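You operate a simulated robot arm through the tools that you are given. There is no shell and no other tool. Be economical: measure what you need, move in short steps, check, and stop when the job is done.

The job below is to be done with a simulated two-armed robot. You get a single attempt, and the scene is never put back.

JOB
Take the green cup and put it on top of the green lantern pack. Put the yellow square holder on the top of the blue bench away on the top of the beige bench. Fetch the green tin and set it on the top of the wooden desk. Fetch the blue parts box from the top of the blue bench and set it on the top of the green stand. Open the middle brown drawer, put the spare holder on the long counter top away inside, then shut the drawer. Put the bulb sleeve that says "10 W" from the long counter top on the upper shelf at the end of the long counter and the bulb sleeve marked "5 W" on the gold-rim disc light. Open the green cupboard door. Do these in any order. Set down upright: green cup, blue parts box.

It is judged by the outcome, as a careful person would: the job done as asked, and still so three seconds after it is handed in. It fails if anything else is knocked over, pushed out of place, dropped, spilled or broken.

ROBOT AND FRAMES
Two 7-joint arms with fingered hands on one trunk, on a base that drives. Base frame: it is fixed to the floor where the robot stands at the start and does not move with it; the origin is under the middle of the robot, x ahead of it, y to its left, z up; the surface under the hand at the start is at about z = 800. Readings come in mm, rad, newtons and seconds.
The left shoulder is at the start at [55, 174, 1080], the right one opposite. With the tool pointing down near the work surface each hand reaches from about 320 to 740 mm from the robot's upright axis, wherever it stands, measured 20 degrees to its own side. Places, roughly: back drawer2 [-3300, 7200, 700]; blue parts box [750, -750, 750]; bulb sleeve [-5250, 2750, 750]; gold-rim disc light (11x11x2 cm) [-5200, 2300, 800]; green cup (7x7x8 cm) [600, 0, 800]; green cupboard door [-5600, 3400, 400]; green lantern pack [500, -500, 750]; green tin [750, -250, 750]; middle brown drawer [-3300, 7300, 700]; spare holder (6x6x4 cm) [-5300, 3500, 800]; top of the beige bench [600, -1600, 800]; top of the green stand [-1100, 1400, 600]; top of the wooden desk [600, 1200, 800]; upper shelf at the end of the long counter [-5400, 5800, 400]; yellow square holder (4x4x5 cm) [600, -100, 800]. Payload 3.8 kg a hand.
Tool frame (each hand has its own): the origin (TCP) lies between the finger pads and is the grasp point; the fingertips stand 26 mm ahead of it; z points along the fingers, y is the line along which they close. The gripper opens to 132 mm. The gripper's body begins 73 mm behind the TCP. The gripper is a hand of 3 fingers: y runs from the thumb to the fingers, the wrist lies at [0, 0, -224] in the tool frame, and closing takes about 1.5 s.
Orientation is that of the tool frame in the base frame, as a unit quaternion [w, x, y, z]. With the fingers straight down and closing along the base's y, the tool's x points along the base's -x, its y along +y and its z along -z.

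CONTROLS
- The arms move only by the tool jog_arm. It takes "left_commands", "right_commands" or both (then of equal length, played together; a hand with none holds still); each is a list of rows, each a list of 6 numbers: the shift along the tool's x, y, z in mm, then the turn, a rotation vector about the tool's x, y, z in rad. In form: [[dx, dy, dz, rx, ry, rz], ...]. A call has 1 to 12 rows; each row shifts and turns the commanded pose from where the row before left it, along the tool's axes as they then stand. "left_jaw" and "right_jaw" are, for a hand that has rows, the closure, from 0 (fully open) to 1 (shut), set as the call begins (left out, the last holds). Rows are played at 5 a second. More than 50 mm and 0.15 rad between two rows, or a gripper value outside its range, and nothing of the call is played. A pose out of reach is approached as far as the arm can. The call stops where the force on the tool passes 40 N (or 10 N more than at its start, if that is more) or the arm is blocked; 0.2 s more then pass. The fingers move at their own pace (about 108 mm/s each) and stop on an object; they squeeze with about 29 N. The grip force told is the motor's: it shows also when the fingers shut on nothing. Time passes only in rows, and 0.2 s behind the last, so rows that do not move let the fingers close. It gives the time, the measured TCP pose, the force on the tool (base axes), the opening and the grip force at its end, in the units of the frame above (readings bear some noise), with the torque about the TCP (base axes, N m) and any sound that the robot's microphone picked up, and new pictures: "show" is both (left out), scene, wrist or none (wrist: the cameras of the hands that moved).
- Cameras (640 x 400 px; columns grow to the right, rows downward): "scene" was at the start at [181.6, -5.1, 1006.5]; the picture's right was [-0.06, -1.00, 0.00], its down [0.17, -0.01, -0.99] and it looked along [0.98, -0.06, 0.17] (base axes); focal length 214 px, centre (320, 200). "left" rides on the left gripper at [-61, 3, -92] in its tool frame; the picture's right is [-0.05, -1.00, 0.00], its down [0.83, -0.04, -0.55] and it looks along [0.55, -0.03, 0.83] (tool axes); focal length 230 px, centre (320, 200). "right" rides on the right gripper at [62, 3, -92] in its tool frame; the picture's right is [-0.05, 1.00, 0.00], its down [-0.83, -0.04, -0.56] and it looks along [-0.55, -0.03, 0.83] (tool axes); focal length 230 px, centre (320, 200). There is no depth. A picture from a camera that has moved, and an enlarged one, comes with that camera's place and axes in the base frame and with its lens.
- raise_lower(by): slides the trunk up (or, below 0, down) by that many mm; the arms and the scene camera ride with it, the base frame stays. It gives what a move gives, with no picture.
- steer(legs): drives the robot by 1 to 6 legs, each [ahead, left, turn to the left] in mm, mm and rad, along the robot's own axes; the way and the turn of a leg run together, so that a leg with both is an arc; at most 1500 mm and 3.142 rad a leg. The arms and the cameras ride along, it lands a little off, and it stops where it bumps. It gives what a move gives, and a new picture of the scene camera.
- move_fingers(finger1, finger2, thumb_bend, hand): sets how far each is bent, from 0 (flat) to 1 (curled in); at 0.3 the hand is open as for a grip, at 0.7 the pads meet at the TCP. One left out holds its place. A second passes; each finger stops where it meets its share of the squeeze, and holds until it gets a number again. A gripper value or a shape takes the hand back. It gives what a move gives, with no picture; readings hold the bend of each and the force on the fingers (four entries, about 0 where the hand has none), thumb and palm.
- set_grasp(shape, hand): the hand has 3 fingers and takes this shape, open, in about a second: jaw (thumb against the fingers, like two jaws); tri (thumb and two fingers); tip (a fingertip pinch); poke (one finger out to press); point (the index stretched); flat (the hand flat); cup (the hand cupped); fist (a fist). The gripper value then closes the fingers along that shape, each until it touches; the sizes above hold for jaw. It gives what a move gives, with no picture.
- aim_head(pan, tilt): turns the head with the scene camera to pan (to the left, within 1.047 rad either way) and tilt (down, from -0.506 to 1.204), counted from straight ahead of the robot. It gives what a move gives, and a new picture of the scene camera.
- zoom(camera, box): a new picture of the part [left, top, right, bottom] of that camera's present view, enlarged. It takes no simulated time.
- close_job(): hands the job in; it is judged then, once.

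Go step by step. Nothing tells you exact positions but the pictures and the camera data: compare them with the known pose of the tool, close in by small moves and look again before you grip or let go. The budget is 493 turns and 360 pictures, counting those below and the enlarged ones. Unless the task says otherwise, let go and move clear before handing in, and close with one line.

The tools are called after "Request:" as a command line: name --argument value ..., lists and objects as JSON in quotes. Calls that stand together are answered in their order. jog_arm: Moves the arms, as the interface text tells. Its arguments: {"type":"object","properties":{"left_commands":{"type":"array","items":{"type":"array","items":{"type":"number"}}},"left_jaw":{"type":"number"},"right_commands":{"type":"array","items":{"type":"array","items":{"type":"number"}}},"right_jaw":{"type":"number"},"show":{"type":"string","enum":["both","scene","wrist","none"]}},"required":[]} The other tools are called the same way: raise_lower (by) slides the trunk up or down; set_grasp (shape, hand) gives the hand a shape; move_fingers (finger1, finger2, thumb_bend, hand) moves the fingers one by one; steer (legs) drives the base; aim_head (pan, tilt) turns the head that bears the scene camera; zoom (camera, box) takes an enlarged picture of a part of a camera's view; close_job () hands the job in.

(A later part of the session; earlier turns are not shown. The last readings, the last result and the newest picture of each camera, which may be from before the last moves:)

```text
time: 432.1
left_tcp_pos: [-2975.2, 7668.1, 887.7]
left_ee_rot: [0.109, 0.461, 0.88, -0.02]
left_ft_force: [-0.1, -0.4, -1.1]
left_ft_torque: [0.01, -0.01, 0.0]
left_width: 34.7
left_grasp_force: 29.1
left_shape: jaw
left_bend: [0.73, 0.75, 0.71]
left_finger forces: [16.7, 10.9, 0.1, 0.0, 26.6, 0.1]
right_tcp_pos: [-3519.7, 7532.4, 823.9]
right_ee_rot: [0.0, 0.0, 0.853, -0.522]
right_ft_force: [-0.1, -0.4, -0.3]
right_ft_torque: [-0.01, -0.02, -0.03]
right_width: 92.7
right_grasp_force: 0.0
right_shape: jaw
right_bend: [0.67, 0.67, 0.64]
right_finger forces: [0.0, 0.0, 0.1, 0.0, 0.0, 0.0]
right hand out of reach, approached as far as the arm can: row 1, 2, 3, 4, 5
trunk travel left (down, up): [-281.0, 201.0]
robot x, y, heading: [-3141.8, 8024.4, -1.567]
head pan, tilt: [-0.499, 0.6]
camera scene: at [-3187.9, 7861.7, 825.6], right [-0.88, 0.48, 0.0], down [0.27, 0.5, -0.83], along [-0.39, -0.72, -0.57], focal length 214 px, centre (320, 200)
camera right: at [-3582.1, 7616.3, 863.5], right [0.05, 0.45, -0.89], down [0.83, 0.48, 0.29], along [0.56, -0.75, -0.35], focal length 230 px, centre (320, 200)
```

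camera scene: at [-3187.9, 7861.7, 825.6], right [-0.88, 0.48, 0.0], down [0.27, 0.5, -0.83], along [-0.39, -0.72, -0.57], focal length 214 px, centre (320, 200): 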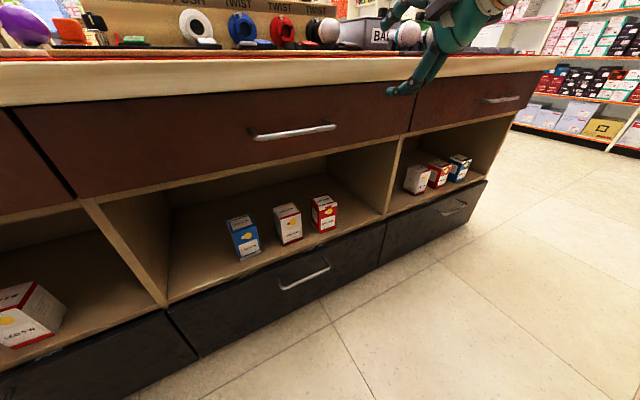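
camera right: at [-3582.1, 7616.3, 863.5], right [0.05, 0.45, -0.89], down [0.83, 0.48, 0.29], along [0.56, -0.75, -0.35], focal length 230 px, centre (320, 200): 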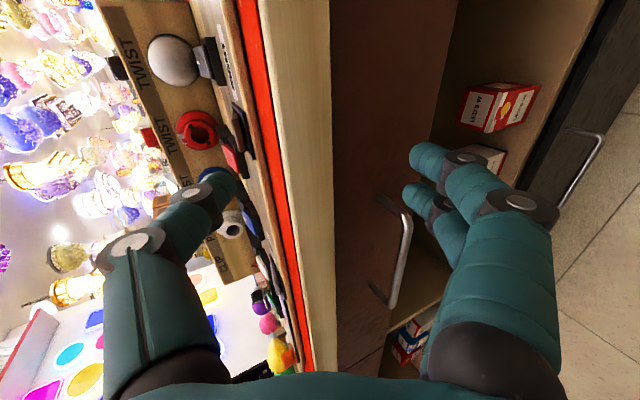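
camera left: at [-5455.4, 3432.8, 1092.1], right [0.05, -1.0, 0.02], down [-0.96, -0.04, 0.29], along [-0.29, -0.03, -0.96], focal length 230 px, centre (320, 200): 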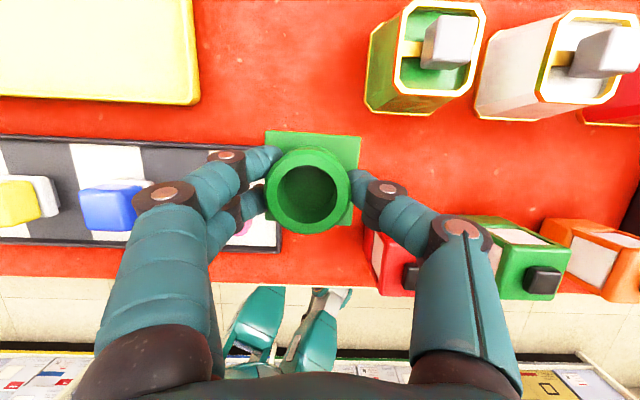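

This orientation needs the hand further to the right; shift the base left (+x) 175 mm and back 20, then lower.

Request:
steer --legs '[[-20, 180, 0]]'

Request:
jog_arm --right_commands '[[0, 20, 12, 0, 0, 0], [0, 20, 12, 0, 0, 0], [0, 20, 12, 0, 0, 0], [0, 20, 5, 0, 0, 0]]'

```text
time: 434.2
left_tcp_pos: [-2801.5, 7690.3, 888.5]
left_ee_rot: [0.108, 0.458, 0.882, -0.02]
left_ft_force: [-0.2, 0.3, -0.6]
left_ft_torque: [0.05, 0.02, 0.04]
left_width: 34.9
left_grasp_force: 29.2
left_shape: jaw
left_bend: [0.73, 0.75, 0.71]
left_finger forces: [16.7, 11.1, 0.0, 0.1, 26.6, 0.0]
right_tcp_pos: [-3344.4, 7551.3, 825.4]
right_ee_rot: [0.002, -0.003, 0.853, -0.522]
right_ft_force: [0.3, 0.3, 0.2]
right_ft_torque: [0.02, 0.01, 0.02]
right_width: 92.9
right_grasp_force: 0.0
right_shape: jaw
right_bend: [0.67, 0.67, 0.64]
right_finger forces: [0.0, 0.1, 0.0, 0.1, 0.0, 0.1]
trunk travel left (down, up): [-281.0, 201.0]
robot x, y, heading: [-2971.7, 8044.0, -1.57]
head pan, tilt: [-0.499, 0.6]
camera scene: at [-3014.1, 7882.2, 825.7], right [-0.88, 0.47, 0.0], down [0.27, 0.5, -0.83], along [-0.39, -0.73, -0.56], focal length 214 px, centre (320, 200)
```

scene: 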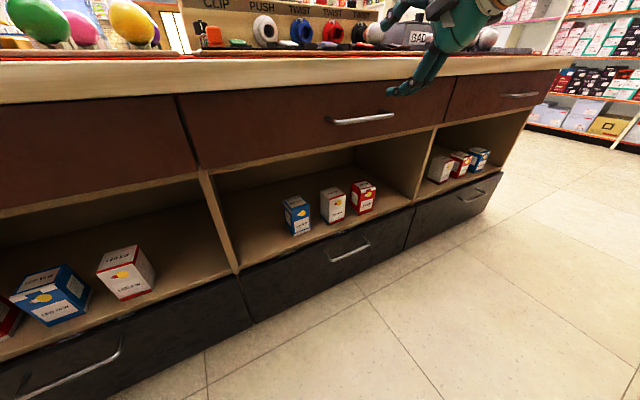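

```text
time: 435.2
left_tcp_pos: [-2801.7, 7690.5, 887.6]
left_ee_rot: [0.109, 0.458, 0.882, -0.02]
left_ft_force: [0.6, -0.9, 0.2]
left_ft_torque: [-0.01, 0.01, -0.01]
left_width: 34.9
left_grasp_force: 28.6
left_shape: jaw
left_bend: [0.73, 0.75, 0.71]
left_finger forces: [16.8, 11.0, 0.0, 0.0, 26.6, 0.0]
right_tcp_pos: [-3380.3, 7574.2, 789.8]
right_ee_rot: [0.003, -0.004, 0.854, -0.521]
right_ft_force: [0.3, -0.4, 0.6]
right_ft_torque: [0.02, 0.0, -0.02]
right_width: 92.7
right_grasp_force: 0.0
right_shape: jaw
right_bend: [0.67, 0.67, 0.64]
right_finger forces: [0.0, 0.1, 0.0, 0.1, 0.0, 0.0]
right hand out of reach, approached as far as the arm can: row 1, 2, 3, 4
trunk travel left (down, up): [-281.0, 201.0]
robot x, y, heading: [-2975.0, 8046.0, -1.568]
head pan, tilt: [-0.499, 0.6]
camera scene: at [-3014.3, 7882.3, 825.7], right [-0.88, 0.47, 0.0], down [0.27, 0.5, -0.83], along [-0.39, -0.73, -0.56], focal length 214 px, centre (320, 200)
camera right: at [-3443.9, 7656.1, 829.4], right [0.05, 0.46, -0.89], down [0.83, 0.48, 0.29], along [0.56, -0.75, -0.36], focal length 230 px, centre (320, 200)
```

scene: 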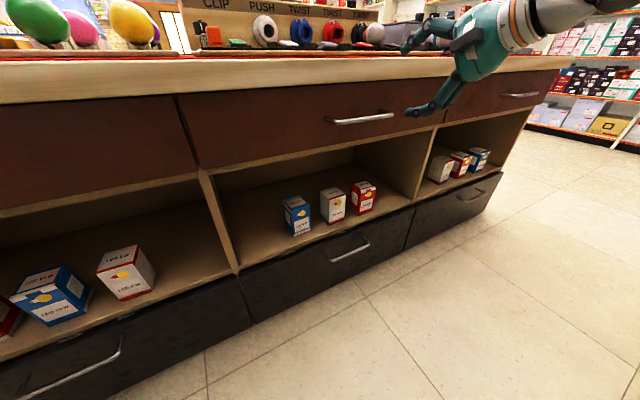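
right: 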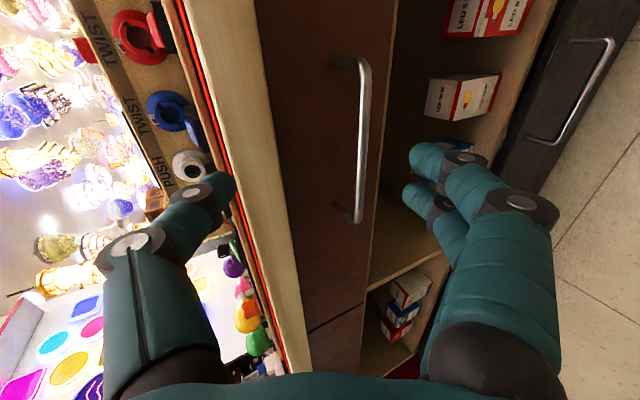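

Use the trunk to lower, then drive forward with the base.

Request:
raise_lower --by -75

Request:
jog_arm --right_commands '[[0, 0, 0, 0, 0, 0]]' --show "both"

```text
time: 436.3
left_tcp_pos: [-2801.5, 7689.8, 814.5]
left_ee_rot: [0.108, 0.458, 0.882, -0.021]
left_ft_force: [-0.1, 0.0, -0.7]
left_ft_torque: [-0.04, 0.01, 0.02]
left_width: 34.9
left_grasp_force: 29.3
left_shape: jaw
left_bend: [0.73, 0.75, 0.71]
left_finger forces: [16.7, 10.9, 0.0, 0.0, 26.5, 0.1]
right_tcp_pos: [-3381.1, 7570.9, 696.2]
right_ee_rot: [0.003, -0.003, 0.869, -0.496]
right_ft_force: [-0.8, 0.0, 0.2]
right_ft_torque: [0.0, 0.01, -0.04]
right_width: 92.8
right_grasp_force: 0.1
right_shape: jaw
right_bend: [0.67, 0.67, 0.64]
right_finger forces: [0.0, 0.0, 0.1, 0.1, 0.1, 0.1]
trunk travel left (down, up): [-206.0, 276.0]
robot x, y, heading: [-2975.4, 8043.4, -1.565]
head pan, tilt: [-0.499, 0.6]
```

```text
time: 436.7
left_tcp_pos: [-2801.3, 7690.8, 812.6]
left_ee_rot: [0.109, 0.459, 0.881, -0.021]
left_ft_force: [0.1, -0.1, -0.6]
left_ft_torque: [-0.02, 0.01, -0.01]
left_width: 35.0
left_grasp_force: 29.6
left_shape: jaw
left_bend: [0.73, 0.75, 0.71]
left_finger forces: [16.7, 11.0, 0.0, 0.0, 26.6, 0.1]
right_tcp_pos: [-3381.5, 7571.7, 696.9]
right_ee_rot: [0.003, -0.003, 0.868, -0.497]
right_ft_force: [-0.6, 1.0, -0.6]
right_ft_torque: [-0.02, 0.01, 0.02]
right_width: 92.9
right_grasp_force: 0.0
right_shape: jaw
right_bend: [0.67, 0.67, 0.64]
right_finger forces: [0.0, 0.0, 0.0, 0.0, 0.1, 0.0]
trunk travel left (down, up): [-206.0, 276.0]
robot x, y, heading: [-2974.4, 8047.0, -1.566]
head pan, tilt: [-0.499, 0.6]
camera scene: at [-3014.3, 7883.8, 752.8], right [-0.88, 0.47, 0.0], down [0.27, 0.5, -0.83], along [-0.39, -0.73, -0.56], focal length 214 px, centre (320, 200)
camera right: at [-3444.4, 7651.5, 740.8], right [0.05, 0.51, -0.86], down [0.83, 0.46, 0.32], along [0.56, -0.73, -0.4], focal length 230 px, centre (320, 200)
```

scene: 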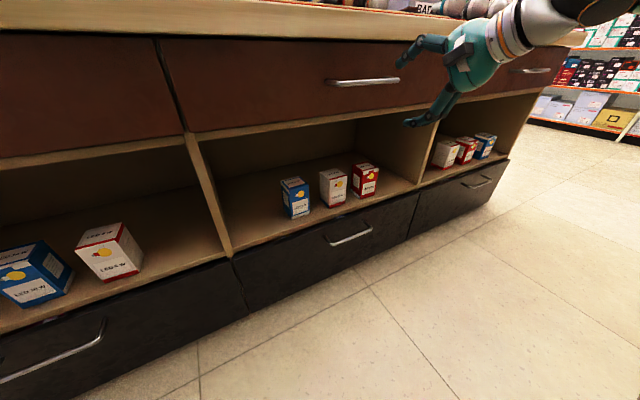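
right: 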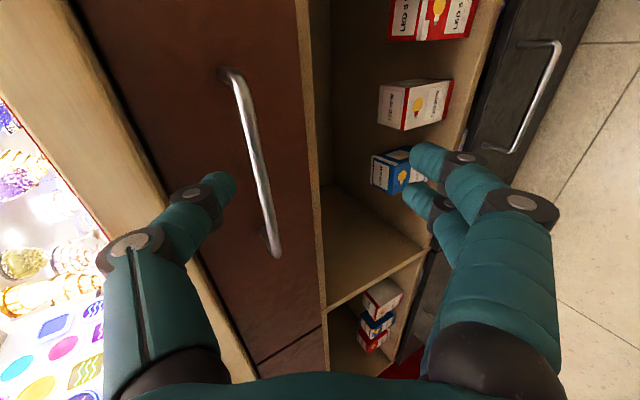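

Narrow the opening and advance by base toward the bar.

Request:
jog_arm --right_commands '[[0, 0, 0, 0, 0, 0], [0, 0, 0, 0, 0, 0]]' --right_jaw 0.55 --show "none"

Request:
steer --legs '[[50, 0, 0]]'

Request:
zoom --camera "right" --box '[60, 0, 580, 325]'

```text
time: 437.3
left_tcp_pos: [-2800.9, 7691.2, 814.9]
left_ee_rot: [0.108, 0.459, 0.882, -0.02]
left_ft_force: [0.3, -0.2, -0.9]
left_ft_torque: [0.01, 0.02, 0.0]
left_width: 34.8
left_grasp_force: 29.2
left_shape: jaw
left_bend: [0.73, 0.75, 0.71]
left_finger forces: [16.7, 11.0, 0.0, 0.0, 26.6, 0.0]
right_tcp_pos: [-3380.8, 7570.2, 696.2]
right_ee_rot: [0.003, -0.003, 0.868, -0.496]
right_ft_force: [0.6, 0.9, -0.6]
right_ft_torque: [-0.02, 0.0, -0.02]
right_width: 59.9
right_grasp_force: 0.0
right_shape: jaw
right_bend: [0.73, 0.73, 0.7]
right_finger forces: [0.0, 0.1, 0.0, 0.1, 0.1, 0.0]
trunk travel left (down, up): [-206.0, 276.0]
robot x, y, heading: [-2973.6, 8047.9, -1.565]
head pan, tilt: [-0.499, 0.6]
```

```text
time: 438.2
left_tcp_pos: [-2802.4, 7643.2, 813.2]
left_ee_rot: [0.109, 0.458, 0.882, -0.02]
left_ft_force: [0.5, 0.4, -0.4]
left_ft_torque: [0.02, -0.02, -0.01]
left_width: 35.0
left_grasp_force: 29.1
left_shape: jaw
left_bend: [0.73, 0.75, 0.71]
left_finger forces: [16.7, 11.0, 0.0, 0.0, 26.5, 0.0]
right_tcp_pos: [-3380.8, 7523.7, 696.0]
right_ee_rot: [0.002, -0.002, 0.868, -0.496]
right_ft_force: [0.9, -0.8, 0.1]
right_ft_torque: [-0.01, -0.01, 0.0]
right_width: 60.2
right_grasp_force: 0.1
right_shape: jaw
right_bend: [0.73, 0.73, 0.7]
right_finger forces: [0.0, 0.0, 0.1, 0.1, 0.1, 0.0]
trunk travel left (down, up): [-206.0, 276.0]
robot x, y, heading: [-2972.9, 7993.6, -1.567]
head pan, tilt: [-0.499, 0.6]
camera scene: at [-3014.4, 7836.0, 752.6], right [-0.88, 0.48, 0.0], down [0.27, 0.5, -0.82], along [-0.39, -0.73, -0.57], focal length 214 px, centre (320, 200)
```

scene: 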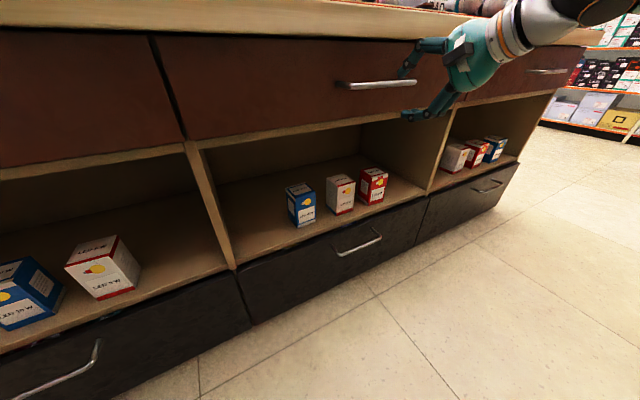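

```text
1.23 times, centred on (320, 162) of right
camera zoom: at [-3445.0, 7604.6, 740.4], right [0.05, 0.51, -0.86], down [0.83, 0.46, 0.32], along [0.56, -0.73, -0.4], focal length 283 px, centre (320, 246)
```

zoom: 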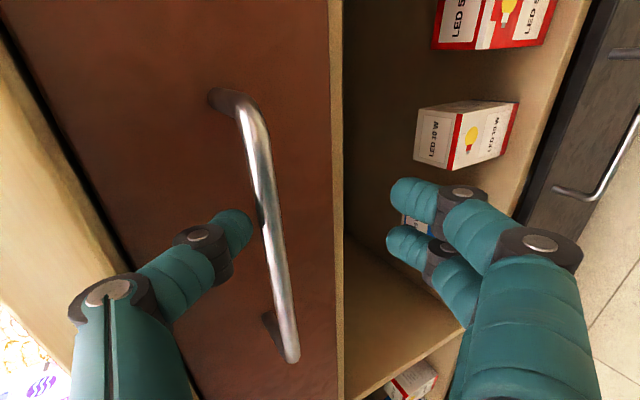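

The thumb knuckle would touch the counter edge; I'll level the hand (more horizontal) first.

Request:
jog_arm --right_commands '[[0, 0, 0, 0.13, 0, 0], [0, 0, 0, 0.13, 0, 0], [0, 0, 0, 0.13, 0, 0]]' --right_jaw 0.62

```text
time: 438.8
left_tcp_pos: [-2802.8, 7643.2, 812.2]
left_ee_rot: [0.108, 0.459, 0.881, -0.021]
left_ft_force: [-0.2, -0.2, -0.4]
left_ft_torque: [-0.01, -0.01, 0.01]
left_width: 34.8
left_grasp_force: 29.0
left_shape: jaw
left_bend: [0.73, 0.75, 0.71]
left_finger forces: [16.7, 10.9, 0.0, 0.1, 26.6, 0.0]
right_tcp_pos: [-3395.9, 7474.4, 735.6]
right_ee_rot: [0.013, -0.002, 0.827, -0.562]
right_ft_force: [3.5, 19.1, -14.9]
right_ft_torque: [-0.7, 0.13, 0.03]
right_width: 43.3
right_grasp_force: 0.0
right_shape: jaw
right_bend: [0.73, 0.73, 0.7]
right_finger forces: [1.1, 1.5, 0.0, 0.0, 23.0, 0.1]
right hand out of reach, approached as far as the arm can: row 1, 2
trunk travel left (down, up): [-206.0, 276.0]
robot x, y, heading: [-2974.2, 8000.4, -1.571]
head pan, tilt: [-0.499, 0.6]
stopped in row 2 (right hand): the force on the tool passed its limit at 54 N (the readings are from after the stop); the commanded pose is now the measured one
camera scene: at [-3014.8, 7837.5, 752.7], right [-0.88, 0.48, 0.0], down [0.27, 0.5, -0.83], along [-0.39, -0.73, -0.56], focal length 214 px, centre (320, 200)
camera right: at [-3460.4, 7560.3, 764.8], right [0.06, 0.37, -0.93], down [0.82, 0.52, 0.26], along [0.57, -0.77, -0.27], focal length 230 px, centre (320, 200)
```

scene: 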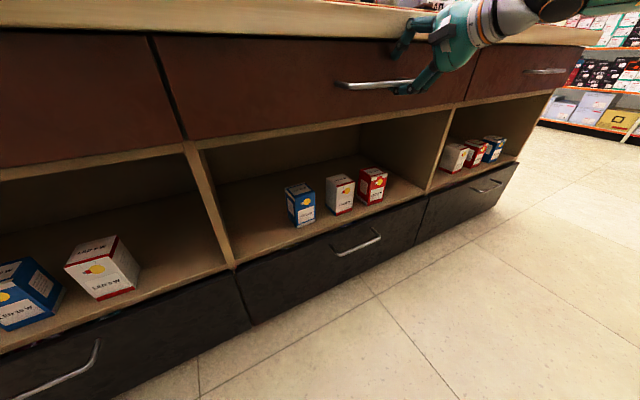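
right: 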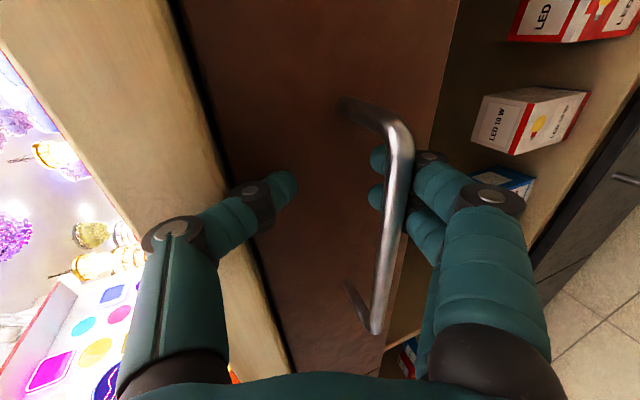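

Lucky result: the fingers have passed under and curled behind the bar. I'll close the hand to capture the bar.

Request:
jog_arm --right_commands '[[0, 0, -3, 0, 0, 0], [0, 0, -3, 0, 0, 0], [0, 0, 0, 0, 0, 0], [0, 0, 0, 0, 0, 0]]' --right_jaw 0.9 --show "wrist"

```text
time: 439.8
left_tcp_pos: [-2803.2, 7641.1, 813.0]
left_ee_rot: [0.109, 0.46, 0.881, -0.019]
left_ft_force: [-0.5, -0.4, 0.0]
left_ft_torque: [0.02, -0.03, 0.0]
left_width: 35.0
left_grasp_force: 28.8
left_shape: jaw
left_bend: [0.73, 0.75, 0.71]
left_finger forces: [16.8, 11.0, 0.0, 0.1, 26.6, 0.0]
right_tcp_pos: [-3395.8, 7476.7, 734.9]
right_ee_rot: [0.014, -0.004, 0.828, -0.561]
right_ft_force: [1.8, -0.9, -30.8]
right_ft_torque: [-0.43, -0.03, -0.05]
right_width: 22.8
right_grasp_force: 0.0
right_shape: jaw
right_bend: [0.66, 0.66, 0.7]
right_finger forces: [15.6, 16.0, 0.0, 0.0, 0.0, 0.0]
trunk travel left (down, up): [-206.0, 276.0]
robot x, y, heading: [-2976.8, 8000.0, -1.569]
head pan, tilt: [-0.499, 0.6]
camera right: at [-3461.1, 7562.1, 766.1], right [0.06, 0.37, -0.93], down [0.81, 0.52, 0.26], along [0.58, -0.77, -0.27], focal length 230 px, centre (320, 200)
```

right: 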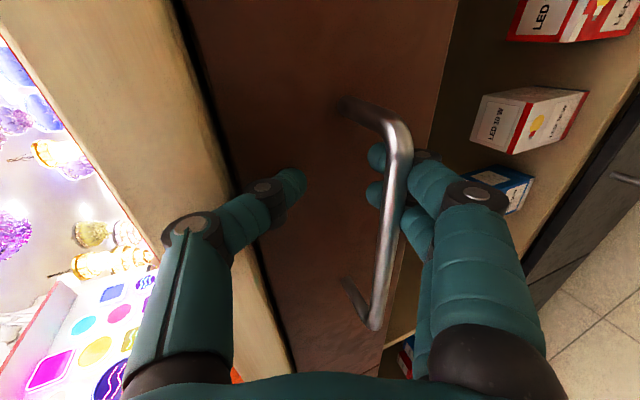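

Fingers hook the bar. Pull by driving back gently.

Request:
steer --legs '[[-60, 0, 0]]'

Request:
jog_arm --right_commands '[[0, 0, 0, 0, 0, 0]]' --show "wrist"

```text
time: 440.8
left_tcp_pos: [-2804.4, 7699.7, 811.7]
left_ee_rot: [0.108, 0.459, 0.881, -0.02]
left_ft_force: [-0.2, -0.1, 0.3]
left_ft_torque: [0.02, 0.02, -0.02]
left_width: 34.8
left_grasp_force: 29.0
left_shape: jaw
left_bend: [0.73, 0.75, 0.71]
left_finger forces: [16.7, 11.1, 0.0, 0.0, 26.6, 0.0]
right_tcp_pos: [-3396.1, 7534.7, 736.3]
right_ee_rot: [0.015, -0.004, 0.827, -0.561]
right_ft_force: [2.6, -0.4, -30.7]
right_ft_torque: [-0.41, -0.08, -0.02]
right_width: 23.3
right_grasp_force: 0.1
right_shape: jaw
right_bend: [0.66, 0.65, 0.7]
right_finger forces: [15.5, 16.4, 0.1, 0.0, 0.0, 0.0]
trunk travel left (down, up): [-206.0, 276.0]
robot x, y, heading: [-2971.9, 8056.1, -1.57]
head pan, tilt: [-0.499, 0.6]
camera scene: at [-3015.7, 7893.5, 752.4], right [-0.88, 0.48, 0.0], down [0.27, 0.5, -0.82], along [-0.39, -0.72, -0.57], focal length 214 px, centre (320, 200)
```

scene: 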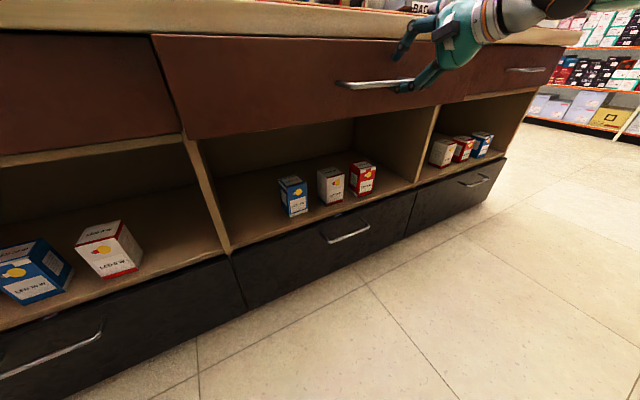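

```text
time: 441.2
left_tcp_pos: [-2803.6, 7699.4, 812.8]
left_ee_rot: [0.109, 0.459, 0.881, -0.019]
left_ft_force: [-0.7, 0.0, -0.2]
left_ft_torque: [-0.03, -0.01, 0.04]
left_width: 34.9
left_grasp_force: 29.2
left_shape: jaw
left_bend: [0.73, 0.75, 0.71]
left_finger forces: [16.7, 11.1, 0.0, 0.0, 26.6, 0.0]
right_tcp_pos: [-3396.7, 7536.6, 733.3]
right_ee_rot: [0.015, -0.001, 0.83, -0.558]
right_ft_force: [2.5, 0.6, -25.9]
right_ft_torque: [-0.25, -0.08, -0.06]
right_width: 19.9
right_grasp_force: 0.1
right_shape: jaw
right_bend: [0.68, 0.67, 0.7]
right_finger forces: [12.9, 13.5, 0.1, 0.0, 0.0, 0.0]
trunk travel left (down, up): [-206.0, 276.0]
robot x, y, heading: [-2970.5, 8051.0, -1.572]
head pan, tilt: [-0.499, 0.6]
camera right: at [-3461.3, 7621.3, 763.9], right [0.07, 0.38, -0.92], down [0.82, 0.51, 0.27], along [0.58, -0.77, -0.27], focal length 230 px, centre (320, 200)
```

right: 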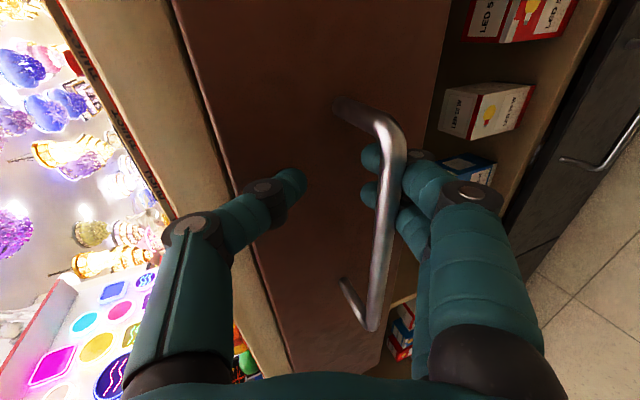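

The drawer is opening. Continue pulling.

Request:
steer --legs '[[-90, 0, 0]]'

```text
time: 442.2
left_tcp_pos: [-2804.4, 7749.5, 814.5]
left_ee_rot: [0.108, 0.46, 0.881, -0.021]
left_ft_force: [-1.0, -1.1, 0.0]
left_ft_torque: [0.02, 0.0, 0.0]
left_width: 35.0
left_grasp_force: 29.3
left_shape: jaw
left_bend: [0.73, 0.75, 0.71]
left_finger forces: [16.7, 11.1, 0.0, 0.0, 26.5, 0.0]
right_tcp_pos: [-3396.2, 7589.8, 727.0]
right_ee_rot: [0.015, 0.003, 0.834, -0.551]
right_ft_force: [0.7, -0.4, -11.6]
right_ft_torque: [-0.12, 0.01, -0.02]
right_width: 16.2
right_grasp_force: 0.0
right_shape: jaw
right_bend: [0.71, 0.7, 0.7]
right_finger forces: [5.6, 6.3, 0.1, 0.0, 0.0, 0.1]
trunk travel left (down, up): [-206.0, 276.0]
robot x, y, heading: [-2973.9, 8107.6, -1.564]
head pan, tilt: [-0.499, 0.6]
stopped in leg 1: the robot was blocked; the commanded pose is now the measured one
camera scene: at [-3015.1, 7942.5, 752.6], right [-0.88, 0.48, 0.0], down [0.27, 0.5, -0.82], along [-0.39, -0.72, -0.57], focal length 214 px, centre (320, 200)
```

scene: 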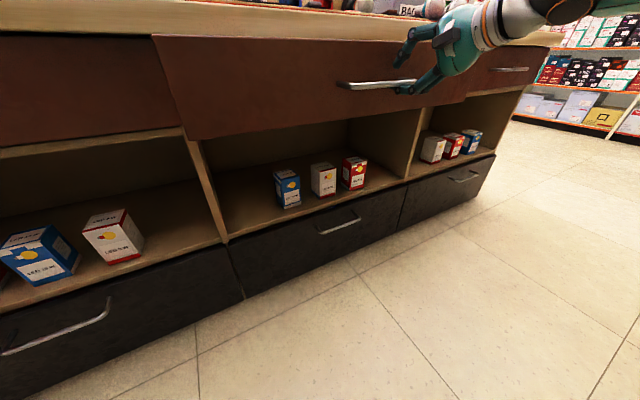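

Blocked behind me; continue pulling with the arm.

Request:
jog_arm --right_commands '[[0, 8, -20, 0, 0, 0], [0, 8, -20, 0, 0, 0], [0, 8, -20, 0, 0, 0], [0, 8, -20, 0, 0, 0]]'

```text
time: 442.9
left_tcp_pos: [-2802.9, 7748.1, 814.4]
left_ee_rot: [0.109, 0.461, 0.881, -0.022]
left_ft_force: [0.0, 0.0, -0.1]
left_ft_torque: [-0.01, 0.01, 0.0]
left_width: 34.9
left_grasp_force: 29.8
left_shape: jaw
left_bend: [0.73, 0.75, 0.71]
left_finger forces: [16.6, 11.0, 0.0, 0.0, 26.7, 0.0]
right_tcp_pos: [-3399.7, 7618.4, 734.6]
right_ee_rot: [0.025, 0.004, 0.842, -0.539]
right_ft_force: [7.9, 1.1, -28.5]
right_ft_torque: [-0.34, -0.21, -0.1]
right_width: 20.9
right_grasp_force: 0.1
right_shape: jaw
right_bend: [0.67, 0.66, 0.7]
right_finger forces: [13.9, 15.5, 0.1, 0.1, 0.0, 0.0]
right hand out of reach, approached as far as the arm can: row 1, 2, 3
trunk travel left (down, up): [-206.0, 276.0]
robot x, y, heading: [-2972.5, 8105.7, -1.57]
head pan, tilt: [-0.499, 0.6]
stopped in row 3 (right hand): the force on the tool passed its limit at 43 N (the readings are from after the stop); the commanded pose is now the measured one
camera scene: at [-3015.1, 7942.7, 752.5], right [-0.88, 0.48, 0.0], down [0.27, 0.5, -0.82], along [-0.39, -0.72, -0.57], focal length 214 px, centre (320, 200)
camera right: at [-3464.3, 7701.3, 767.0], right [0.09, 0.42, -0.9], down [0.81, 0.5, 0.31], along [0.58, -0.76, -0.3], focal length 230 px, centre (320, 200)
```

scene: 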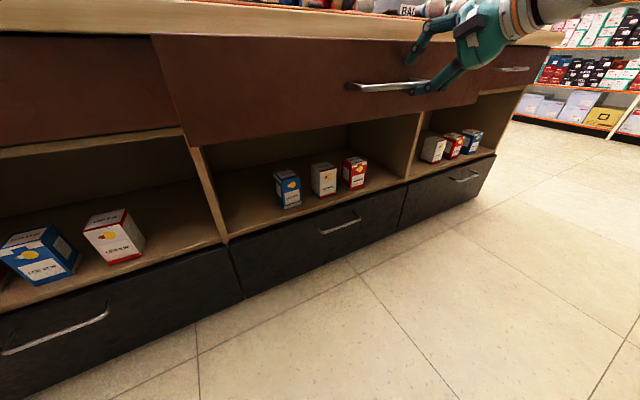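
right: 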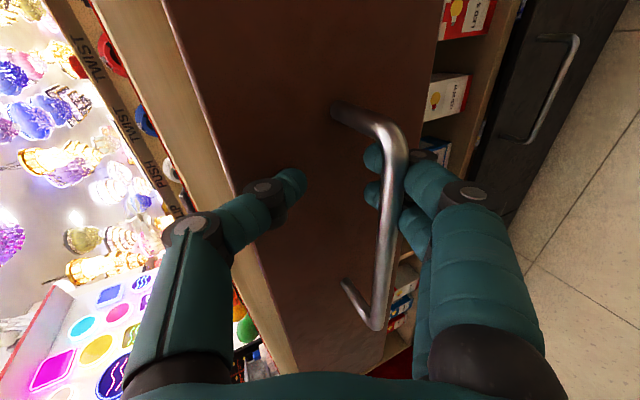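

Rotate the base slightly right while sliding left to pull the drawer further.

Request:
jog_arm --right_commands '[[0, 5, 2, 0, 0, 0]]' --show "none"

Request:
steer --legs '[[0, 70, -0.14]]'

Request:
jog_arm --right_commands '[[0, 0, 0, 0, 0, 0]]' --show "wrist"

```text
time: 443.3
left_tcp_pos: [-2803.8, 7748.5, 813.9]
left_ee_rot: [0.109, 0.461, 0.881, -0.02]
left_ft_force: [-0.2, 0.2, 0.6]
left_ft_torque: [0.03, 0.04, -0.01]
left_width: 34.9
left_grasp_force: 28.5
left_shape: jaw
left_bend: [0.73, 0.75, 0.71]
left_finger forces: [16.7, 11.1, 0.0, 0.1, 26.6, 0.1]
right_tcp_pos: [-3397.2, 7614.9, 733.1]
right_ee_rot: [0.023, 0.003, 0.84, -0.542]
right_ft_force: [5.2, 1.1, -22.0]
right_ft_torque: [-0.29, -0.14, -0.11]
right_width: 20.2
right_grasp_force: 0.0
right_shape: jaw
right_bend: [0.67, 0.66, 0.7]
right_finger forces: [10.8, 12.0, 0.1, 0.0, 0.0, 0.0]
trunk travel left (down, up): [-206.0, 276.0]
robot x, y, heading: [-2969.1, 8104.7, -1.571]
head pan, tilt: [-0.499, 0.6]
```

```text
time: 444.6
left_tcp_pos: [-2787.7, 7722.7, 815.3]
left_ee_rot: [0.107, 0.523, 0.845, -0.028]
left_ft_force: [0.6, 0.2, 0.2]
left_ft_torque: [0.02, 0.03, 0.01]
left_width: 34.8
left_grasp_force: 29.3
left_shape: jaw
left_bend: [0.73, 0.75, 0.71]
left_finger forces: [16.7, 11.2, 0.1, 0.1, 26.7, 0.1]
right_tcp_pos: [-3397.0, 7676.3, 731.5]
right_ee_rot: [-0.017, 0.065, 0.838, -0.541]
right_ft_force: [-14.5, 0.6, -23.8]
right_ft_torque: [-0.26, 0.49, 0.35]
right_width: 19.8
right_grasp_force: 0.0
right_shape: jaw
right_bend: [0.66, 0.68, 0.7]
right_finger forces: [14.2, 11.9, 0.0, 0.0, 0.0, 0.1]
trunk travel left (down, up): [-206.0, 276.0]
robot x, y, heading: [-2906.1, 8101.9, -1.712]
head pan, tilt: [-0.499, 0.6]
camera scene: at [-2969.9, 7945.6, 752.4], right [-0.8, 0.6, 0.0], down [0.34, 0.45, -0.82], along [-0.49, -0.66, -0.57], focal length 214 px, centre (320, 200)
```

scene: 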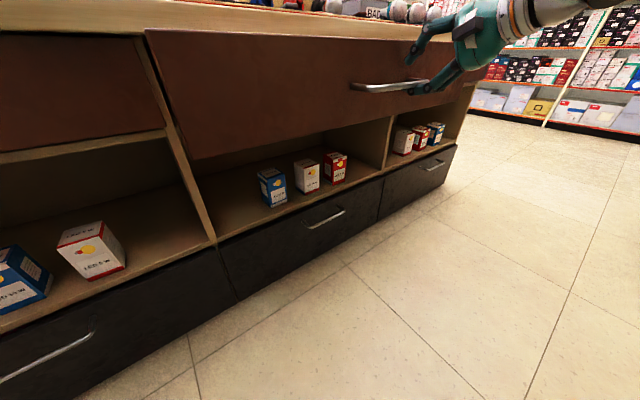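

```text
time: 444.9
left_tcp_pos: [-2787.1, 7723.4, 815.0]
left_ee_rot: [0.107, 0.522, 0.846, -0.029]
left_ft_force: [0.8, -0.4, -0.4]
left_ft_torque: [-0.03, 0.04, 0.02]
left_width: 34.9
left_grasp_force: 29.2
left_shape: jaw
left_bend: [0.73, 0.75, 0.71]
left_finger forces: [16.6, 11.2, 0.1, 0.1, 26.6, 0.0]
right_tcp_pos: [-3398.5, 7677.6, 730.3]
right_ee_rot: [-0.018, 0.066, 0.84, -0.539]
right_ft_force: [-3.4, 0.6, -20.7]
right_ft_torque: [-0.2, 0.18, 0.17]
right_width: 18.0
right_grasp_force: 0.1
right_shape: jaw
right_bend: [0.68, 0.7, 0.7]
right_finger forces: [12.5, 10.4, 0.0, 0.0, 0.1, 0.0]
trunk travel left (down, up): [-206.0, 276.0]
robot x, y, heading: [-2908.2, 8103.7, -1.713]
head pan, tilt: [-0.499, 0.6]
camera right: at [-3450.8, 7769.7, 763.7], right [0.14, 0.4, -0.9], down [0.88, 0.37, 0.3], along [0.46, -0.83, -0.3], focal length 230 px, centre (320, 200)
```

right: 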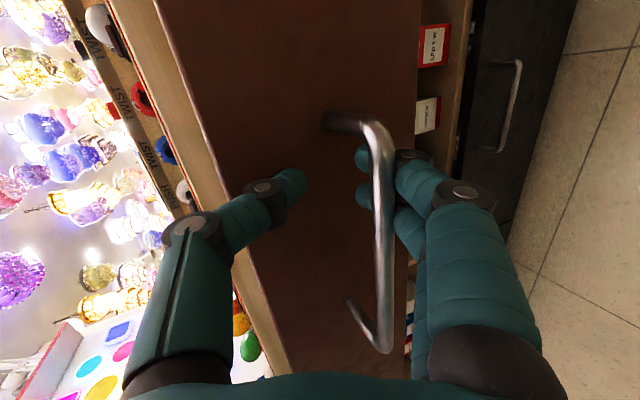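

Drawer is open ~200 mm. Open the hand and withdraw straight back.

Request:
jog_arm --right_commands '[[0, 0, 0, 0, 0, 0], [0, 2, 0, 0, 0, 0], [0, 0, 0, 0, 0, 0], [0, 0, 0, 0, 0, 0]]' --right_jaw 0.1 --show "wrist"

```text
time: 445.9
left_tcp_pos: [-2786.5, 7724.6, 814.6]
left_ee_rot: [0.107, 0.522, 0.846, -0.029]
left_ft_force: [-1.1, -0.1, -0.3]
left_ft_torque: [0.0, 0.02, -0.02]
left_width: 35.0
left_grasp_force: 28.7
left_shape: jaw
left_bend: [0.73, 0.75, 0.71]
left_finger forces: [16.7, 11.0, 0.0, 0.0, 26.7, 0.0]
right_tcp_pos: [-3395.0, 7677.1, 732.5]
right_ee_rot: [-0.018, 0.064, 0.838, -0.541]
right_ft_force: [-0.8, -0.4, -0.5]
right_ft_torque: [0.0, 0.02, 0.0]
right_width: 118.8
right_grasp_force: 0.0
right_shape: jaw
right_bend: [0.48, 0.48, 0.44]
right_finger forces: [0.0, 0.0, 0.0, 0.0, 0.0, 0.0]
trunk travel left (down, up): [-206.0, 276.0]
robot x, y, heading: [-2908.8, 8100.4, -1.711]
head pan, tilt: [-0.499, 0.6]
camera right: at [-3448.3, 7769.4, 766.3], right [0.14, 0.4, -0.91], down [0.87, 0.38, 0.3], along [0.47, -0.83, -0.3], focal length 230 px, centre (320, 200)
```

right: 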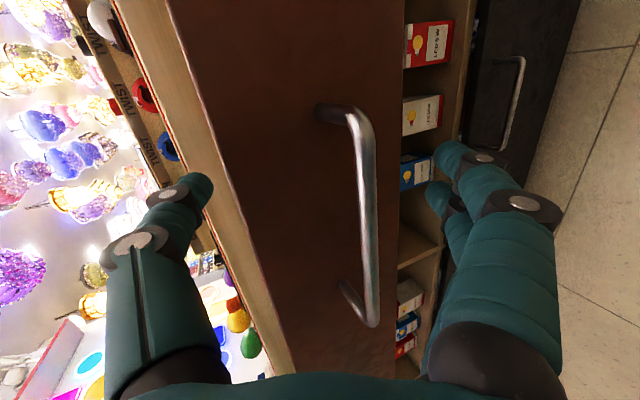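

Withdraw the right hand, then move the robot so the left hand can reach into the drawer.

Request:
jog_arm --right_commands '[[0, 10, -25, 0, 0, 0], [0, 10, -25, 0, 0, 0], [0, 8, -25, 0, 0, 0]]' --show "none"

Request:
steer --legs '[[0, 0, 0.142], [0, -640, 0]]'

Request:
aim_head --pan 0.5 --tilt 0.6

```text
time: 446.8
left_tcp_pos: [-2786.8, 7724.2, 814.6]
left_ee_rot: [0.107, 0.522, 0.846, -0.03]
left_ft_force: [-0.3, -0.2, -0.6]
left_ft_torque: [0.03, -0.02, -0.01]
left_width: 34.8
left_grasp_force: 28.9
left_shape: jaw
left_bend: [0.73, 0.75, 0.71]
left_finger forces: [16.8, 11.1, 0.1, 0.0, 26.6, 0.0]
right_tcp_pos: [-3393.7, 7696.8, 763.7]
right_ee_rot: [-0.02, 0.064, 0.839, -0.541]
right_ft_force: [-0.2, -0.2, 0.1]
right_ft_torque: [0.0, 0.0, 0.01]
right_width: 118.6
right_grasp_force: 0.0
right_shape: jaw
right_bend: [0.48, 0.48, 0.44]
right_finger forces: [0.1, 0.0, 0.1, 0.0, 0.0, 0.0]
right hand out of reach, approached as far as the arm can: row 1, 2, 3
trunk travel left (down, up): [-206.0, 276.0]
robot x, y, heading: [-2900.2, 8101.8, -1.707]
head pan, tilt: [-0.499, 0.6]
```

```text
time: 453.3
left_tcp_pos: [-3352.8, 7743.8, 814.4]
left_ee_rot: [0.108, 0.461, 0.88, -0.021]
left_ft_force: [0.4, 0.6, 0.1]
left_ft_torque: [-0.02, -0.02, 0.02]
left_width: 35.0
left_grasp_force: 29.0
left_shape: jaw
left_bend: [0.73, 0.75, 0.71]
left_finger forces: [16.8, 11.1, 0.0, 0.1, 26.5, 0.0]
right_tcp_pos: [-3950.1, 7632.7, 764.1]
right_ee_rot: [0.018, 0.005, 0.841, -0.541]
right_ft_force: [0.2, 0.5, -0.1]
right_ft_torque: [0.0, 0.02, -0.02]
right_width: 118.7
right_grasp_force: 0.0
right_shape: jaw
right_bend: [0.47, 0.47, 0.44]
right_finger forces: [0.1, 0.0, 0.0, 0.0, 0.1, 0.1]
trunk travel left (down, up): [-206.0, 276.0]
robot x, y, heading: [-3523.9, 8096.9, -1.569]
head pan, tilt: [-0.499, 0.6]
camera scene: at [-3564.1, 7937.8, 752.7], right [-0.88, 0.48, 0.0], down [0.27, 0.5, -0.83], along [-0.39, -0.72, -0.56], focal length 214 px, centre (320, 200)
```

scene: 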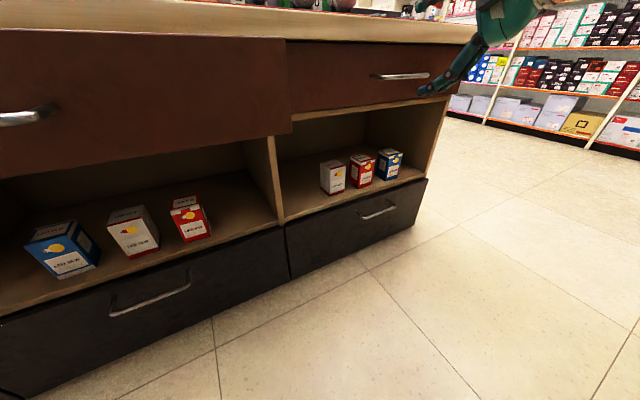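

```text
time: 454.5
left_tcp_pos: [-3350.7, 7743.5, 814.5]
left_ee_rot: [0.109, 0.461, 0.88, -0.022]
left_ft_force: [-0.5, -1.1, -1.0]
left_ft_torque: [-0.02, 0.0, 0.01]
left_width: 34.7
left_grasp_force: 29.3
left_shape: jaw
left_bend: [0.73, 0.75, 0.71]
left_finger forces: [16.8, 11.2, 0.0, 0.1, 26.7, 0.0]
right_tcp_pos: [-3950.7, 7631.5, 763.0]
right_ee_rot: [0.019, 0.004, 0.841, -0.541]
right_ft_force: [0.3, -0.5, -1.0]
right_ft_torque: [0.02, 0.01, -0.02]
right_width: 118.6
right_grasp_force: 0.1
right_shape: jaw
right_bend: [0.47, 0.47, 0.44]
right_finger forces: [0.0, 0.0, 0.0, 0.1, 0.0, 0.0]
trunk travel left (down, up): [-206.0, 276.0]
robot x, y, heading: [-3524.5, 8099.7, -1.57]
head pan, tilt: [0.499, 0.6]
camera scene: at [-3479.5, 7937.8, 752.7], right [-0.88, -0.48, 0.0], down [-0.27, 0.5, -0.83], along [0.39, -0.72, -0.56], focal length 214 px, centre (320, 200)
```

scene: 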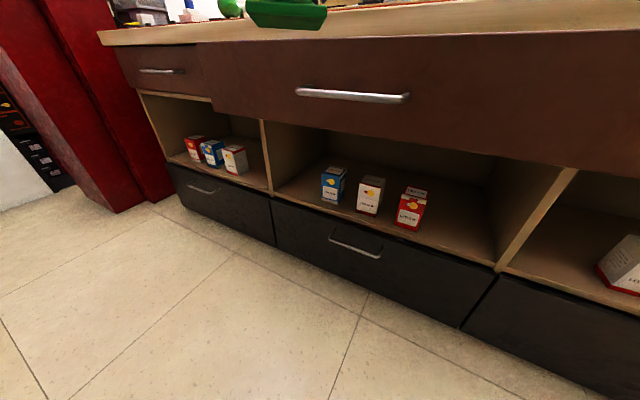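

Raise the trunk to view into the drawer from above.

Request:
raise_lower --by 190

Request:
aim_head --pan 0.3 --tilt 0.9

```text
time: 456.6
left_tcp_pos: [-3353.3, 7743.3, 1003.7]
left_ee_rot: [0.109, 0.461, 0.88, -0.022]
left_ft_force: [0.8, -0.1, -0.9]
left_ft_torque: [0.0, 0.03, 0.03]
left_width: 34.7
left_grasp_force: 28.9
left_shape: jaw
left_bend: [0.73, 0.75, 0.71]
left_finger forces: [16.7, 11.2, 0.1, 0.0, 26.6, 0.0]
right_tcp_pos: [-3951.0, 7631.3, 953.2]
right_ee_rot: [0.02, 0.005, 0.842, -0.539]
right_ft_force: [1.0, -1.0, 0.5]
right_ft_torque: [0.01, -0.03, 0.05]
right_width: 118.8
right_grasp_force: 0.1
right_shape: jaw
right_bend: [0.47, 0.47, 0.44]
right_finger forces: [0.0, 0.1, 0.0, 0.0, 0.0, 0.1]
trunk travel left (down, up): [-396.0, 86.0]
robot x, y, heading: [-3522.1, 8100.3, -1.575]
head pan, tilt: [0.499, 0.6]
```

```text
time: 457.4
left_tcp_pos: [-3353.2, 7743.1, 1004.4]
left_ee_rot: [0.108, 0.461, 0.88, -0.022]
left_ft_force: [0.4, -0.1, -1.1]
left_ft_torque: [0.02, 0.01, 0.03]
left_width: 34.8
left_grasp_force: 29.2
left_shape: jaw
left_bend: [0.73, 0.75, 0.71]
left_finger forces: [16.6, 11.0, 0.0, 0.0, 26.7, 0.0]
right_tcp_pos: [-3950.5, 7632.0, 954.7]
right_ee_rot: [0.02, 0.005, 0.841, -0.541]
right_ft_force: [0.9, 0.7, -0.3]
right_ft_torque: [-0.01, 0.02, 0.01]
right_width: 118.8
right_grasp_force: 0.1
right_shape: jaw
right_bend: [0.47, 0.47, 0.44]
right_finger forces: [0.0, 0.0, 0.0, 0.1, 0.0, 0.0]
trunk travel left (down, up): [-396.0, 86.0]
robot x, y, heading: [-3524.4, 8098.1, -1.566]
head pan, tilt: [0.3, 0.901]
camera scene: at [-3499.4, 7928.6, 920.3], right [-0.96, -0.3, 0.0], down [-0.23, 0.75, -0.62], along [0.18, -0.59, -0.78], focal length 214 px, centre (320, 200)
```

scene: 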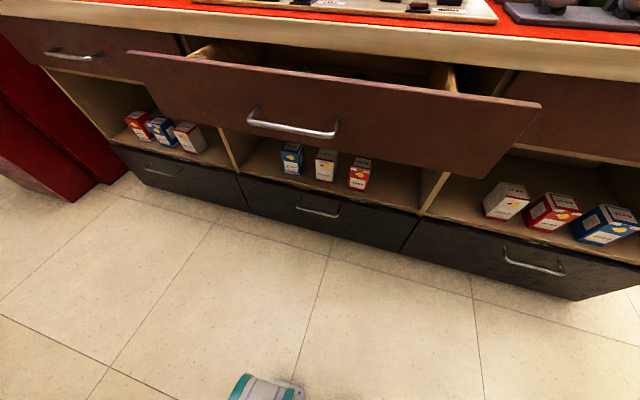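

The drawer is open. Shift the base right, and align the left hand (yaw 0, pitch 0.3) above the opening.

Request:
steer --legs '[[0, -90, 0]]'

Request:
jog_arm --left_commands '[[0, 0, 0, 0.0424, -0.0206, 0.1154], [0, 0, 0, 0.0424, -0.0206, 0.1154], [0, 0, 0, 0.0424, -0.0206, 0.1154], [0, 0, 0, 0.0424, -0.0206, 0.1154], [0, 0, 0, 0.0424, -0.0206, 0.1154]]' --show "wrist"

```text
time: 458.9
left_tcp_pos: [-3442.5, 7742.7, 1003.8]
left_ee_rot: [0.108, 0.462, 0.88, -0.022]
left_ft_force: [-0.1, -0.6, 0.4]
left_ft_torque: [-0.04, -0.01, -0.02]
left_width: 34.6
left_grasp_force: 29.2
left_shape: jaw
left_bend: [0.73, 0.75, 0.71]
left_finger forces: [16.7, 11.1, 0.1, 0.1, 26.6, 0.1]
right_tcp_pos: [-4040.9, 7631.5, 953.8]
right_ee_rot: [0.02, 0.005, 0.841, -0.54]
right_ft_force: [0.5, -0.5, 0.0]
right_ft_torque: [-0.03, -0.05, 0.0]
right_width: 118.6
right_grasp_force: 0.0
right_shape: jaw
right_bend: [0.47, 0.47, 0.44]
right_finger forces: [0.1, 0.0, 0.0, 0.1, 0.1, 0.0]
trunk travel left (down, up): [-396.0, 86.0]
robot x, y, heading: [-3614.3, 8101.2, -1.568]
head pan, tilt: [0.3, 0.901]
camera scene: at [-3589.7, 7928.7, 920.2], right [-0.96, -0.29, 0.0], down [-0.23, 0.75, -0.62], along [0.18, -0.59, -0.78], focal length 214 px, centre (320, 200)
```

scene: 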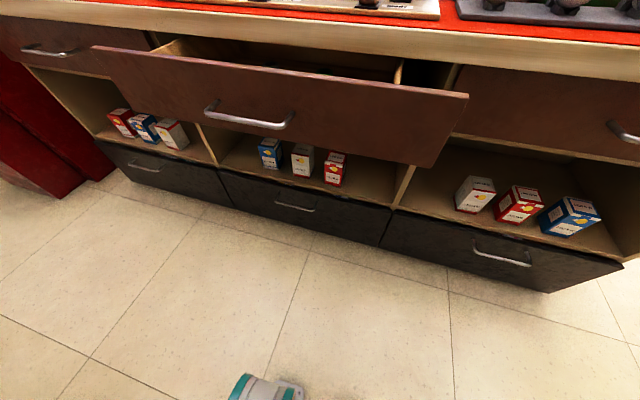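

```text
time: 460.1
left_tcp_pos: [-3441.7, 7743.7, 1003.1]
left_ee_rot: [0.106, 0.701, 0.698, -0.105]
left_ft_force: [0.1, -0.3, -0.6]
left_ft_torque: [0.0, -0.02, -0.03]
left_width: 34.8
left_grasp_force: 28.6
left_shape: jaw
left_bend: [0.73, 0.75, 0.71]
left_finger forces: [16.7, 11.0, 0.0, 0.1, 26.5, 0.0]
right_tcp_pos: [-4040.8, 7632.7, 953.8]
right_ee_rot: [0.019, 0.005, 0.841, -0.541]
right_ft_force: [-0.1, -0.2, -1.1]
right_ft_torque: [0.03, -0.03, -0.01]
right_width: 118.9
right_grasp_force: 0.0
right_shape: jaw
right_bend: [0.47, 0.47, 0.44]
right_finger forces: [0.0, 0.0, 0.1, 0.0, 0.1, 0.0]
trunk travel left (down, up): [-396.0, 86.0]
robot x, y, heading: [-3611.1, 8098.5, -1.566]
head pan, tilt: [0.3, 0.901]
camera left: at [-3439.3, 7712.7, 1111.0], right [-1.0, -0.05, 0.01], down [-0.04, 0.96, 0.29], along [-0.03, 0.28, -0.96], focal length 230 px, centre (320, 200)
```

left: 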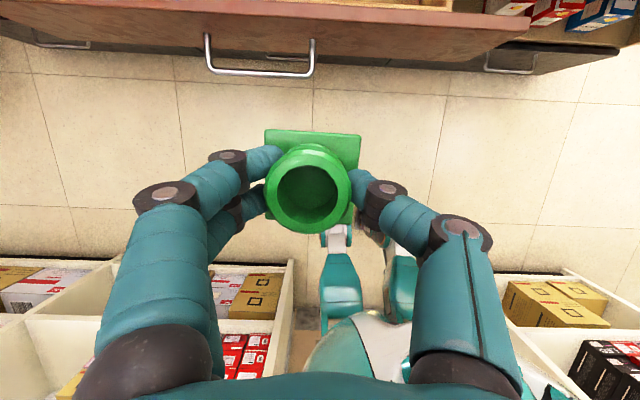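

Gap between counter edge (y≈7467) and drawer front inside (y≈7560) is ~93 mm. Moving the holder above (−3330,7513).

Request:
jog_arm --left_commands '[[-31.7, 18.3, 27.3, 0, 0, 0], [-31.7, 18.3, 27.3, 0, 0, 0], [-31.7, 18.3, 27.3, 0, 0, 0], [-31.7, 18.3, 27.3, 0, 0, 0], [-31.7, 18.3, 27.3, 0, 0, 0], [-31.7, 18.3, 27.3, 0, 0, 0]]'

```text
time: 461.5
left_tcp_pos: [-3332.4, 7512.0, 904.8]
left_ee_rot: [0.105, 0.7, 0.699, -0.106]
left_ft_force: [0.9, -0.2, -0.3]
left_ft_torque: [0.04, -0.01, 0.01]
left_width: 35.0
left_grasp_force: 28.8
left_shape: jaw
left_bend: [0.73, 0.75, 0.71]
left_finger forces: [16.5, 10.8, 0.1, 0.0, 26.3, 0.1]
right_tcp_pos: [-4040.8, 7629.9, 954.3]
right_ee_rot: [0.02, 0.004, 0.841, -0.541]
right_ft_force: [0.2, 0.1, -0.1]
right_ft_torque: [0.01, -0.01, -0.02]
right_width: 118.8
right_grasp_force: 0.1
right_shape: jaw
right_bend: [0.47, 0.47, 0.44]
right_finger forces: [0.0, 0.0, 0.0, 0.1, 0.0, 0.1]
trunk travel left (down, up): [-396.0, 86.0]
robot x, y, heading: [-3611.0, 8102.4, -1.568]
head pan, tilt: [0.3, 0.901]
camera scene: at [-3589.0, 7928.1, 920.1], right [-0.96, -0.3, 0.0], down [-0.23, 0.75, -0.62], along [0.18, -0.59, -0.78], focal length 214 px, centre (320, 200)
camera left: at [-3329.5, 7481.3, 1011.4], right [-1.0, -0.05, 0.01], down [-0.04, 0.96, 0.28], along [-0.03, 0.28, -0.96], focal length 230 px, centre (320, 200)
```

scene: 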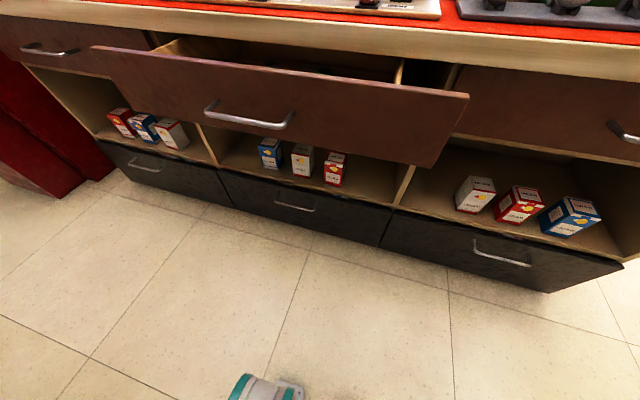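
left: 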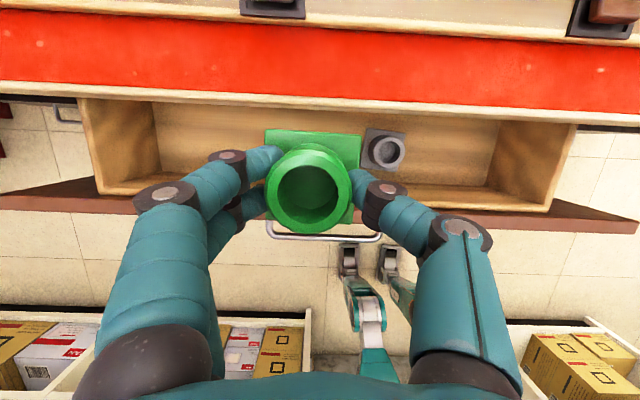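

There's already a grey holder inside; I'll shift 30 mm away from it, centre in the gap, and lower.

Request:
jog_arm --left_commands '[[-7.6, 30, 2.4, 0, 0, 0], [9.8, 0, 31.8, 0, 0, 0], [9.8, 0, 31.8, 0, 0, 0]]' --show "wrist"

```text
time: 462.3
left_tcp_pos: [-3302.5, 7504.3, 835.2]
left_ee_rot: [0.105, 0.7, 0.698, -0.106]
left_ft_force: [-0.1, -0.4, -0.5]
left_ft_torque: [0.02, 0.03, 0.0]
left_width: 34.5
left_grasp_force: 29.0
left_shape: jaw
left_bend: [0.73, 0.75, 0.71]
left_finger forces: [16.6, 10.7, 0.0, 0.0, 26.4, 0.1]
right_tcp_pos: [-4040.8, 7630.5, 953.6]
right_ee_rot: [0.018, 0.005, 0.842, -0.539]
right_ft_force: [-0.4, -0.2, -0.4]
right_ft_torque: [-0.03, -0.01, -0.01]
right_width: 118.7
right_grasp_force: 0.0
right_shape: jaw
right_bend: [0.47, 0.47, 0.44]
right_finger forces: [0.1, 0.1, 0.1, 0.0, 0.0, 0.1]
trunk travel left (down, up): [-396.0, 86.0]
robot x, y, heading: [-3611.2, 8101.1, -1.574]
head pan, tilt: [0.3, 0.901]
camera left: at [-3300.2, 7472.7, 942.1], right [-1.0, -0.05, 0.02], down [-0.04, 0.96, 0.28], along [-0.03, 0.28, -0.96], focal length 230 px, centre (320, 200)
```

left: 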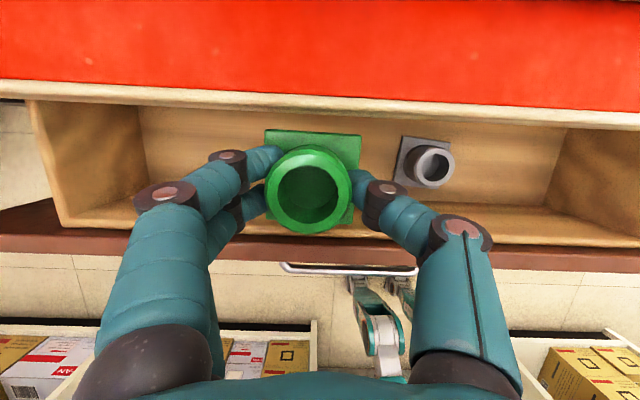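

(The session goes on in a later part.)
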